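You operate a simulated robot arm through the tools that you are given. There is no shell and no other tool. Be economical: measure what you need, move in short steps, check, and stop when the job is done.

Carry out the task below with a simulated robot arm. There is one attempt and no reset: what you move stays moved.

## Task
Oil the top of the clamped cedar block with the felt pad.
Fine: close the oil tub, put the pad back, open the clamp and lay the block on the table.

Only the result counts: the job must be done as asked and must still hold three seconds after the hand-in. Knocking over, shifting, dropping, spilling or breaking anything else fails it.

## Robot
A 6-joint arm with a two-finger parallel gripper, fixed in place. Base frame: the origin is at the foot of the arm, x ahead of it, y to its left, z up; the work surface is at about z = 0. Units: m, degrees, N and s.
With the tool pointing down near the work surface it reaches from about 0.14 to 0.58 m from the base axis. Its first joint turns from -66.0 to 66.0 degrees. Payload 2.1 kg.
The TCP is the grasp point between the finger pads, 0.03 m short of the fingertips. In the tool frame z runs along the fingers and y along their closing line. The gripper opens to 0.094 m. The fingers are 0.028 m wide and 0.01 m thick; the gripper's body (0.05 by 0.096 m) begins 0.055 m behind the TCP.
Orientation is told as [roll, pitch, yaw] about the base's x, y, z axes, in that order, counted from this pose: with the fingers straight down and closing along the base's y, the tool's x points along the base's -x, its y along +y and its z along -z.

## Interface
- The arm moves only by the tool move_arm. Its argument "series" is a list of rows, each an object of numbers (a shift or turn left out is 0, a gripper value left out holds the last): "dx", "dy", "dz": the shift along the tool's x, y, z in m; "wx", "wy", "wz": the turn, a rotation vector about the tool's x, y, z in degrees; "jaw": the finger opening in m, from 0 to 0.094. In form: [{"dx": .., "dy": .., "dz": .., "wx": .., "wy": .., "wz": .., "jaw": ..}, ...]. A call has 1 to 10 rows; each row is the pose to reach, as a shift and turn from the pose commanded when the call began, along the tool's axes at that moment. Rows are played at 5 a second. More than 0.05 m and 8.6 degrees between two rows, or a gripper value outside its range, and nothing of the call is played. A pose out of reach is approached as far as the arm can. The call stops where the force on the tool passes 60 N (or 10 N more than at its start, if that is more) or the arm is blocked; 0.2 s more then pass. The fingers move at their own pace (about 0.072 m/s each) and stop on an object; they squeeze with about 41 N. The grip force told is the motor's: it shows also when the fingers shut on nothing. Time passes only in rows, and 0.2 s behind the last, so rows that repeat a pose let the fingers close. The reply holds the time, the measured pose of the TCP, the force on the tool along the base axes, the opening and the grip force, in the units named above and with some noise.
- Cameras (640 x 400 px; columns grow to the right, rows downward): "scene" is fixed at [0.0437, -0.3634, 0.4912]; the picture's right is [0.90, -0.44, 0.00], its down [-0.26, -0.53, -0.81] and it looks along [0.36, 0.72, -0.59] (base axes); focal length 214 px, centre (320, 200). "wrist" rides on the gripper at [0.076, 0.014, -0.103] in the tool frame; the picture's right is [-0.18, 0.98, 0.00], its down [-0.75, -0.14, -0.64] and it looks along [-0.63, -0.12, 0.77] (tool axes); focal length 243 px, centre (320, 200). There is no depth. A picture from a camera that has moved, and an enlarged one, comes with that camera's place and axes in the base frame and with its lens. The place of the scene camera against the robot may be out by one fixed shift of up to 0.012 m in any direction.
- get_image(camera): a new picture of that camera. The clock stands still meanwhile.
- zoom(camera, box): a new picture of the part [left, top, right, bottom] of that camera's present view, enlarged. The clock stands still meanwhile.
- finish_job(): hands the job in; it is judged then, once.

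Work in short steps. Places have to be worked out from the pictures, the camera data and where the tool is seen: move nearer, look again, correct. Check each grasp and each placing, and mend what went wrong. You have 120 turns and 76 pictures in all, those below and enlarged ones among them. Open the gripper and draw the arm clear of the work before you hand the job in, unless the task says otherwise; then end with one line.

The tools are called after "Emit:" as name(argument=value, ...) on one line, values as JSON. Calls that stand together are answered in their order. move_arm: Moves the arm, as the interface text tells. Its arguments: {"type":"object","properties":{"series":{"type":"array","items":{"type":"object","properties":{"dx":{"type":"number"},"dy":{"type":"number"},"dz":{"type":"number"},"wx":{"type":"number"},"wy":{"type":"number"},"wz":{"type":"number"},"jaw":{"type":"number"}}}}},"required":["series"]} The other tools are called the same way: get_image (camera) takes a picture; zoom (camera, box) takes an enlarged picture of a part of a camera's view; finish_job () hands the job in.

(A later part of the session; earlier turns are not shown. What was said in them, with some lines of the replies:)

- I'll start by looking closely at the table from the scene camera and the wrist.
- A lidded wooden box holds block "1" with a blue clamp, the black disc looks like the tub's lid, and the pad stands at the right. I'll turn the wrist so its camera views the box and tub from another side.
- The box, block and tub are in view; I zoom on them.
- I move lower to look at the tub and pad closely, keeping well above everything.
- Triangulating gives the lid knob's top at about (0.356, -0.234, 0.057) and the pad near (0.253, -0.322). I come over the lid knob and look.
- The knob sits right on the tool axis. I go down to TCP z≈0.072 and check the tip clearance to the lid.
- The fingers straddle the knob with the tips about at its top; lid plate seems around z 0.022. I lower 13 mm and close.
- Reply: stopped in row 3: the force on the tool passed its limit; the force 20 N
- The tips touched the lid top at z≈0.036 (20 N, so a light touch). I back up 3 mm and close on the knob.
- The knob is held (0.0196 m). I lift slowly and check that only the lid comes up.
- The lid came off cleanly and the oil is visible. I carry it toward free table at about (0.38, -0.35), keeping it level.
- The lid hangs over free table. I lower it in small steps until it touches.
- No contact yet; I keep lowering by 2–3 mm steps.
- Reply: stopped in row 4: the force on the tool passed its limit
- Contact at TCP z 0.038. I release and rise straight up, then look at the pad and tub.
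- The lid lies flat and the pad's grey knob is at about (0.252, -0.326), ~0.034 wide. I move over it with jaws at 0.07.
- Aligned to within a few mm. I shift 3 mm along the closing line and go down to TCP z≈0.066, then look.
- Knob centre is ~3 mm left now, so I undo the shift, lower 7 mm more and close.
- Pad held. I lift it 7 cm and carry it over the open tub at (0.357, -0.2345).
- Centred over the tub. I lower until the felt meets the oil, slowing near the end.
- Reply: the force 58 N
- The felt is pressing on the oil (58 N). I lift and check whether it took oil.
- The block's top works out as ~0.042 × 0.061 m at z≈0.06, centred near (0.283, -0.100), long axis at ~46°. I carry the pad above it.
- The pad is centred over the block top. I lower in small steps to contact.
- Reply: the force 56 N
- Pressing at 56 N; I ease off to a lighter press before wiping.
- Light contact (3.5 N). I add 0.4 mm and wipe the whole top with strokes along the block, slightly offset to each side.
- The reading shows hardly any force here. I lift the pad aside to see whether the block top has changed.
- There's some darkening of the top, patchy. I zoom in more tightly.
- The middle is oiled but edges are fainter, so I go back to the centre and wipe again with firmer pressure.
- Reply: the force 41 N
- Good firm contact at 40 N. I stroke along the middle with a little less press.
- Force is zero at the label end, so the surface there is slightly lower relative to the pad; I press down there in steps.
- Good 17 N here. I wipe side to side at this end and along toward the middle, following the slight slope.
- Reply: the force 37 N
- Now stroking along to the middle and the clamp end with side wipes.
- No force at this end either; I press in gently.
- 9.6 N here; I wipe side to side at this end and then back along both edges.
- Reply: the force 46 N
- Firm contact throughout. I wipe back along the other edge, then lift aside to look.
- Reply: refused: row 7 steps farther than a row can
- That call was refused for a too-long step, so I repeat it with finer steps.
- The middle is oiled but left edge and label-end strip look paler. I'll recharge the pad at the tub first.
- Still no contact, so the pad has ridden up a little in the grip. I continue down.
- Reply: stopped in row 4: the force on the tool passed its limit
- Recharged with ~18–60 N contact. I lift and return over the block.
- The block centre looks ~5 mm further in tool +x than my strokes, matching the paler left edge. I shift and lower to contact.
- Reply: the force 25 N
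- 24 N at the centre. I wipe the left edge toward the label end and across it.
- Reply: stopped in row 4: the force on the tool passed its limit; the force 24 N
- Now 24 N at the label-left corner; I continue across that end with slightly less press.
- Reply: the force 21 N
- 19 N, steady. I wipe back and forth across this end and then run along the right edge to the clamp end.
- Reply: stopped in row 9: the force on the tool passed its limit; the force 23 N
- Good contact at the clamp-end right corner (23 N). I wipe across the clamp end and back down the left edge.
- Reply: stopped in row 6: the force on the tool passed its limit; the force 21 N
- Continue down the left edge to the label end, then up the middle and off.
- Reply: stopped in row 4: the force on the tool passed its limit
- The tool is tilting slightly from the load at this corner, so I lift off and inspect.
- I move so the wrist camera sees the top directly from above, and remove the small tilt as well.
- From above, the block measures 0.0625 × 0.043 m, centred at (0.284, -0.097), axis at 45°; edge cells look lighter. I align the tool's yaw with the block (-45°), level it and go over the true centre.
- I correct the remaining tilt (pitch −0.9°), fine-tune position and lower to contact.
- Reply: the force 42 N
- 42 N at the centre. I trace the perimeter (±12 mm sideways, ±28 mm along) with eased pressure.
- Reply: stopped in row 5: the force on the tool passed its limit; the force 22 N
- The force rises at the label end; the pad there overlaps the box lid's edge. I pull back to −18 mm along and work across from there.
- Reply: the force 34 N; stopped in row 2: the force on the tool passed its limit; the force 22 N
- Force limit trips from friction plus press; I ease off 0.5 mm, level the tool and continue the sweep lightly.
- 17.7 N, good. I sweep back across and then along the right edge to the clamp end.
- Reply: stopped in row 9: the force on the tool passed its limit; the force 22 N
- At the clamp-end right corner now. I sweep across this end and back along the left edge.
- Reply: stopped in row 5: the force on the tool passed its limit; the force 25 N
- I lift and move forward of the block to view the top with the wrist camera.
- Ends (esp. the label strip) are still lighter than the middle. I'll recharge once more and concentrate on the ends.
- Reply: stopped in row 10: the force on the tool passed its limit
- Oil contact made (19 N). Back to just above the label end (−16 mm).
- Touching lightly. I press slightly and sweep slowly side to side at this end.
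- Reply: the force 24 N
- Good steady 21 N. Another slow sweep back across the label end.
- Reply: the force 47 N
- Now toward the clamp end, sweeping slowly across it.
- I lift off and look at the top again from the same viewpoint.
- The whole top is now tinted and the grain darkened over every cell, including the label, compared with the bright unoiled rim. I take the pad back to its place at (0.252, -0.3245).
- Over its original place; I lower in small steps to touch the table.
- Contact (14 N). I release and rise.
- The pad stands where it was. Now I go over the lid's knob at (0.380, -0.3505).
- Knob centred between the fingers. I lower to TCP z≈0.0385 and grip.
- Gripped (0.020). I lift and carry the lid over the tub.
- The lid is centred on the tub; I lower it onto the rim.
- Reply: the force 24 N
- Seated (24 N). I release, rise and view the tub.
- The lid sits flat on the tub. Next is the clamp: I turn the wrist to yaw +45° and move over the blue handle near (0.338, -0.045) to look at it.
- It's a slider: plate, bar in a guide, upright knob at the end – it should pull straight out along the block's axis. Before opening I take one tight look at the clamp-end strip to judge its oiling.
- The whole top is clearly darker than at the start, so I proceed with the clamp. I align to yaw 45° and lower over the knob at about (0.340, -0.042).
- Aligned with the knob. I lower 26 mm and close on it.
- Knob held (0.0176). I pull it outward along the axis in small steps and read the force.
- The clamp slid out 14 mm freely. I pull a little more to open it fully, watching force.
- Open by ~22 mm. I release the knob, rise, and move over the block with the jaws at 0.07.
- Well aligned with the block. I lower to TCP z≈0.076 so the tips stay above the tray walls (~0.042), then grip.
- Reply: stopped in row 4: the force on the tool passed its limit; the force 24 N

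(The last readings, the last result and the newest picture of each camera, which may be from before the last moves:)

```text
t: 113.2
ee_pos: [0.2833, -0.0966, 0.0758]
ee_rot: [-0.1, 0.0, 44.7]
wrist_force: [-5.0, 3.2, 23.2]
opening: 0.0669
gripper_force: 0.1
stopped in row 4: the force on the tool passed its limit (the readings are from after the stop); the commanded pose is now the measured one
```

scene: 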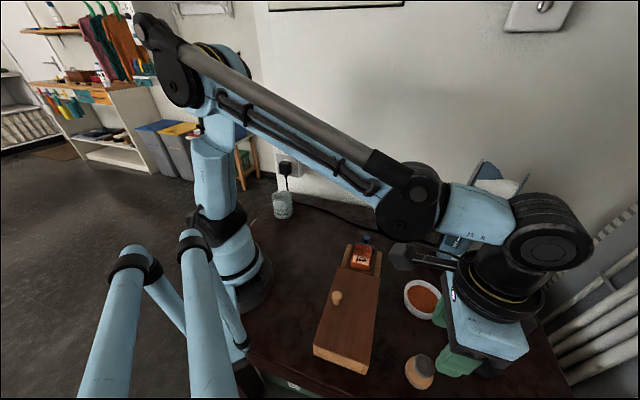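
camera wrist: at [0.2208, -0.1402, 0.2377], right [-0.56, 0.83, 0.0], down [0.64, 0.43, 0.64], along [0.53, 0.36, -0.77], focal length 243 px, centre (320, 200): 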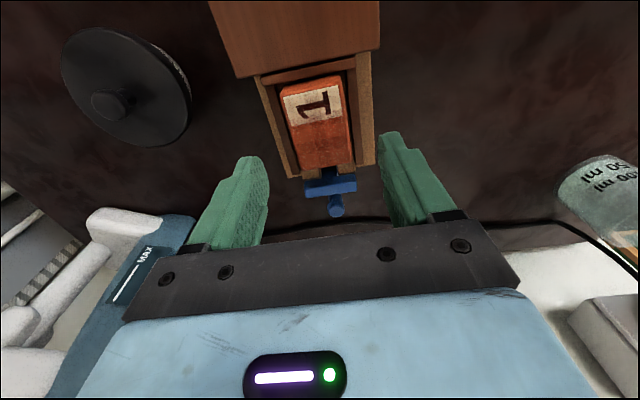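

The tips touched the wall tops at about z 0.046. I rise 3 mm and close from there.

Emit:
move_arm(series=[{"dz": -0.003, "jaw": 0.067}, {"dz": -0.003, "jaw": 0.05}, {"dz": -0.003, "jaw": 0.03}, {"dz": -0.003, "jaw": 0.03}, {"dz": -0.003, "jaw": 0.03}])

Emit:
get_image(camera="wrist")

```text
t: 114.5
ee_pos: [0.2836, -0.0976, 0.0794]
ee_rot: [-0.1, 0.1, 44.7]
wrist_force: [-0.1, 0.1, 1.4]
opening: 0.0426
gripper_force: 41.3
```

```text
13 pictures are left
camera wrist: at [0.2206, -0.1407, 0.1815], right [-0.56, 0.83, 0.0], down [0.64, 0.43, 0.64], along [0.53, 0.36, -0.77], focal length 243 px, centre (320, 200)
```

wrist: 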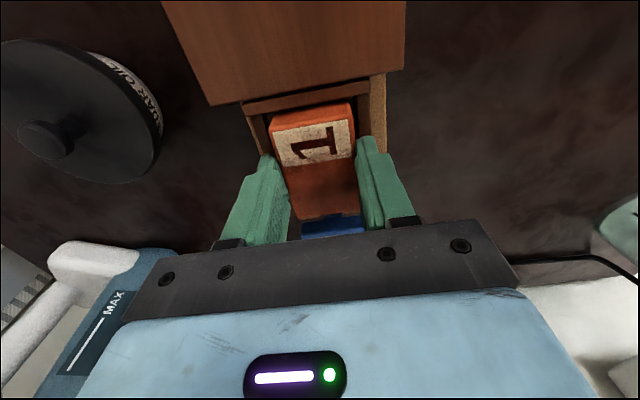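

Block gripped (0.0426). I lift it straight up and check.

Emit:
move_arm(series=[{"dz": -0.005}, {"dz": -0.015}, {"dz": -0.03}, {"dz": -0.05}, {"dz": -0.075}, {"dz": -0.09}, {"dz": -0.09}])

Emit:
zoom(camera="scene", box=[300, 160, 440, 290])

```text
t: 116.0
ee_pos: [0.284, -0.0988, 0.1709]
ee_rot: [-0.2, 0.1, 44.7]
wrist_force: [0.8, -0.3, 0.1]
opening: 0.0429
gripper_force: 40.9
```

```text
3.08 times, centred on (370, 225) of scene
camera zoom: at [0.0437, -0.3634, 0.4912], right [0.9, -0.44, 0.0], down [-0.26, -0.53, -0.81], along [0.36, 0.72, -0.59], focal length 660 px, centre (166, 123)
```

zoom: 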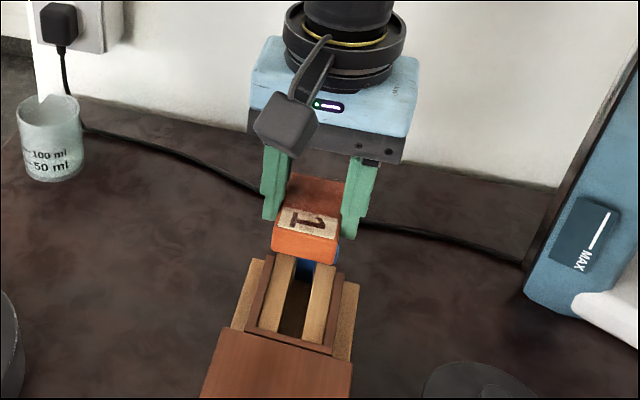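

The block came out cleanly and is only ~25 mm thick. I carry it to free table at about (0.24, 0.03), left of the tray.

Emit:
move_arm(series=[{"dx": -0.015, "dy": 0.03}, {"dx": -0.03, "dy": 0.06}, {"dx": -0.045, "dy": 0.09}, {"dx": -0.06, "dy": 0.122}, {"dx": -0.06, "dy": 0.122, "dz": 0.04}, {"dx": -0.06, "dy": 0.122, "dz": 0.08}, {"dx": -0.06, "dy": 0.122, "dz": 0.11}, {"dx": -0.06, "dy": 0.122, "dz": 0.11}])

Emit:
get_image(camera="scene")

```text
t: 117.8
ee_pos: [0.2394, 0.0302, 0.0573]
ee_rot: [-0.1, 0.0, 44.6]
wrist_force: [0.1, -0.6, 0.6]
opening: 0.0431
gripper_force: 41.2
```

```text
11 pictures are left
```

scene: 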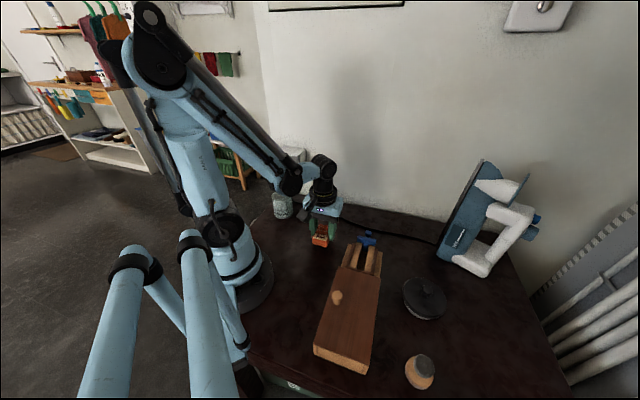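

The spot is free. I lower slowly until the block touches the table.

Emit:
move_arm(series=[{"dz": 0.004}, {"dz": 0.008}, {"dz": 0.011}, {"dz": 0.013}, {"dz": 0.015}, {"dz": 0.017}, {"dz": 0.019}])

```text
t: 119.5
ee_pos: [0.2391, 0.0314, 0.0398]
ee_rot: [-0.1, 0.1, 44.8]
wrist_force: [-0.3, -0.2, 0.3]
opening: 0.0427
gripper_force: 41.4
```

Emit:
move_arm(series=[{"dz": 0.001}, {"dz": 0.002}, {"dz": 0.003}, {"dz": 0.004}, {"dz": 0.005}])

Emit:
zoom(camera="scene", box=[280, 190, 360, 260])

```text
t: 120.7
ee_pos: [0.2392, 0.0305, 0.0346]
ee_rot: [-0.1, 0.1, 44.9]
wrist_force: [-6.0, 4.1, 39.5]
opening: 0.0427
gripper_force: 40.8
```

```text
5.71 times, centred on (320, 225) of scene
camera zoom: at [0.0436, -0.3634, 0.4912], right [0.9, -0.44, 0.0], down [-0.26, -0.53, -0.81], along [0.36, 0.72, -0.59], focal length 1226 px, centre (320, 57)
```

zoom: 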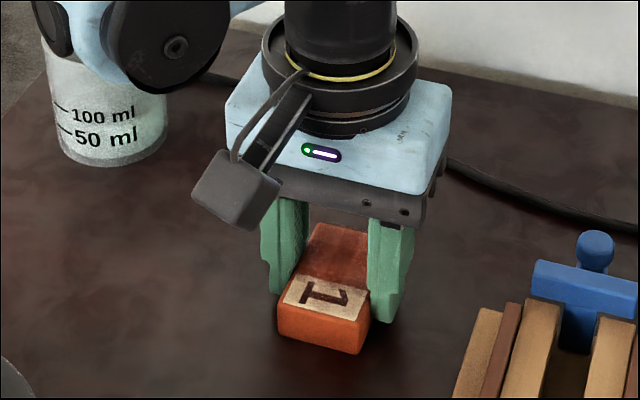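

Block is on the table (40 N contact), and its top is plainly darker than its sides. I ease up, release, rise and draw clear.

Emit:
move_arm(series=[{"dz": -0.0008}, {"dz": -0.0008, "jaw": 0.055}, {"dz": -0.0008, "jaw": 0.065}, {"dz": -0.0008, "jaw": 0.065}, {"dz": -0.03, "jaw": 0.065}, {"dz": -0.07, "jaw": 0.065}, {"dz": -0.11, "jaw": 0.065}, {"dz": -0.15, "jaw": 0.065}, {"dx": 0.0, "dz": -0.18, "jaw": 0.065}, {"dx": 0.0, "dz": -0.18, "jaw": 0.065}])

Emit:
get_image(camera="scene")

Emit:
zoom(camera="scene", box=[300, 215, 350, 255])

```text
t: 122.8
ee_pos: [0.2397, 0.0301, 0.2137]
ee_rot: [0.0, 0.2, 44.7]
wrist_force: [0.4, 0.6, 0.8]
opening: 0.0647
gripper_force: 0.0
```

```text
9 pictures are left
```

scene: 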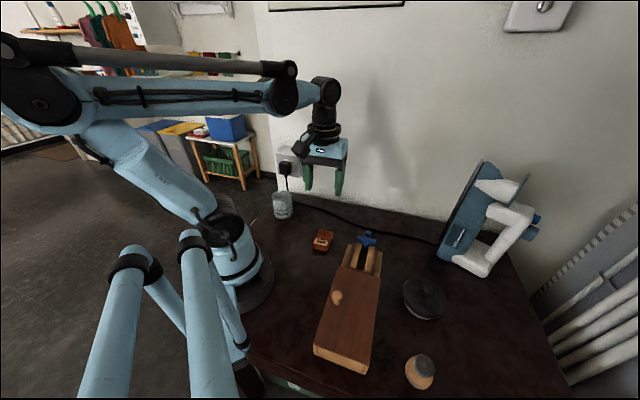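

```text
10.00 times, centred on (325, 235) of scene
camera zoom: at [0.0436, -0.3634, 0.4912], right [0.9, -0.44, 0.0], down [-0.26, -0.53, -0.81], along [0.36, 0.72, -0.59], focal length 2145 px, centre (270, -150)
```

zoom: 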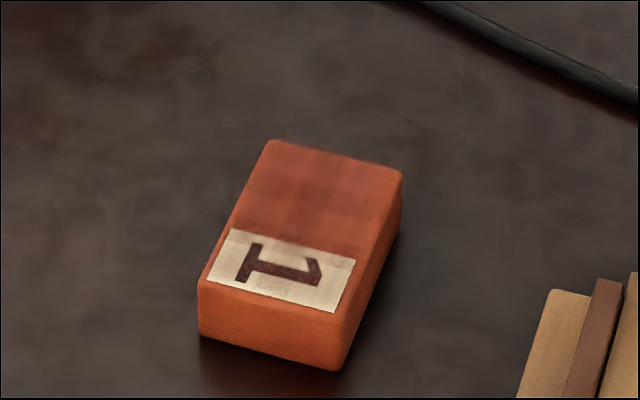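

The block lies flat, tub closed, pad back, clamp open. I take one tight look at the top's corners to judge coverage before deciding.

Emit:
zoom(camera="scene", box=[314, 227, 334, 248])

```text
16.00 times, centred on (324, 238) of scene
camera zoom: at [0.0436, -0.3634, 0.4912], right [0.9, -0.44, 0.0], down [-0.26, -0.53, -0.81], along [0.36, 0.72, -0.59], focal length 3432 px, centre (256, -400)
```

zoom: 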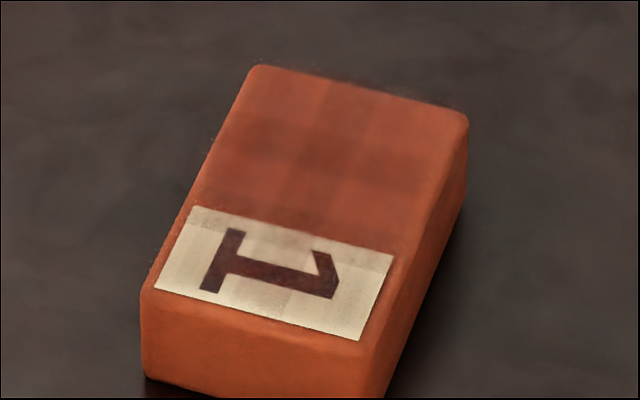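

The digit has turned maroon and the label beige in all columns, and every part of the top is tinted. The tub is closed, the pad is at its original place, the clamp is open, and the arm is clear and the gripper open. I hand in.

Emit:
finish_job()

```text
The job is handed in.
```

I oiled the top of the cedar block, though the oil is lighter at its edges and corners than in the middle. The tub is closed, the pad is back in its place, the clamp is open, and the block lies flat on the table.
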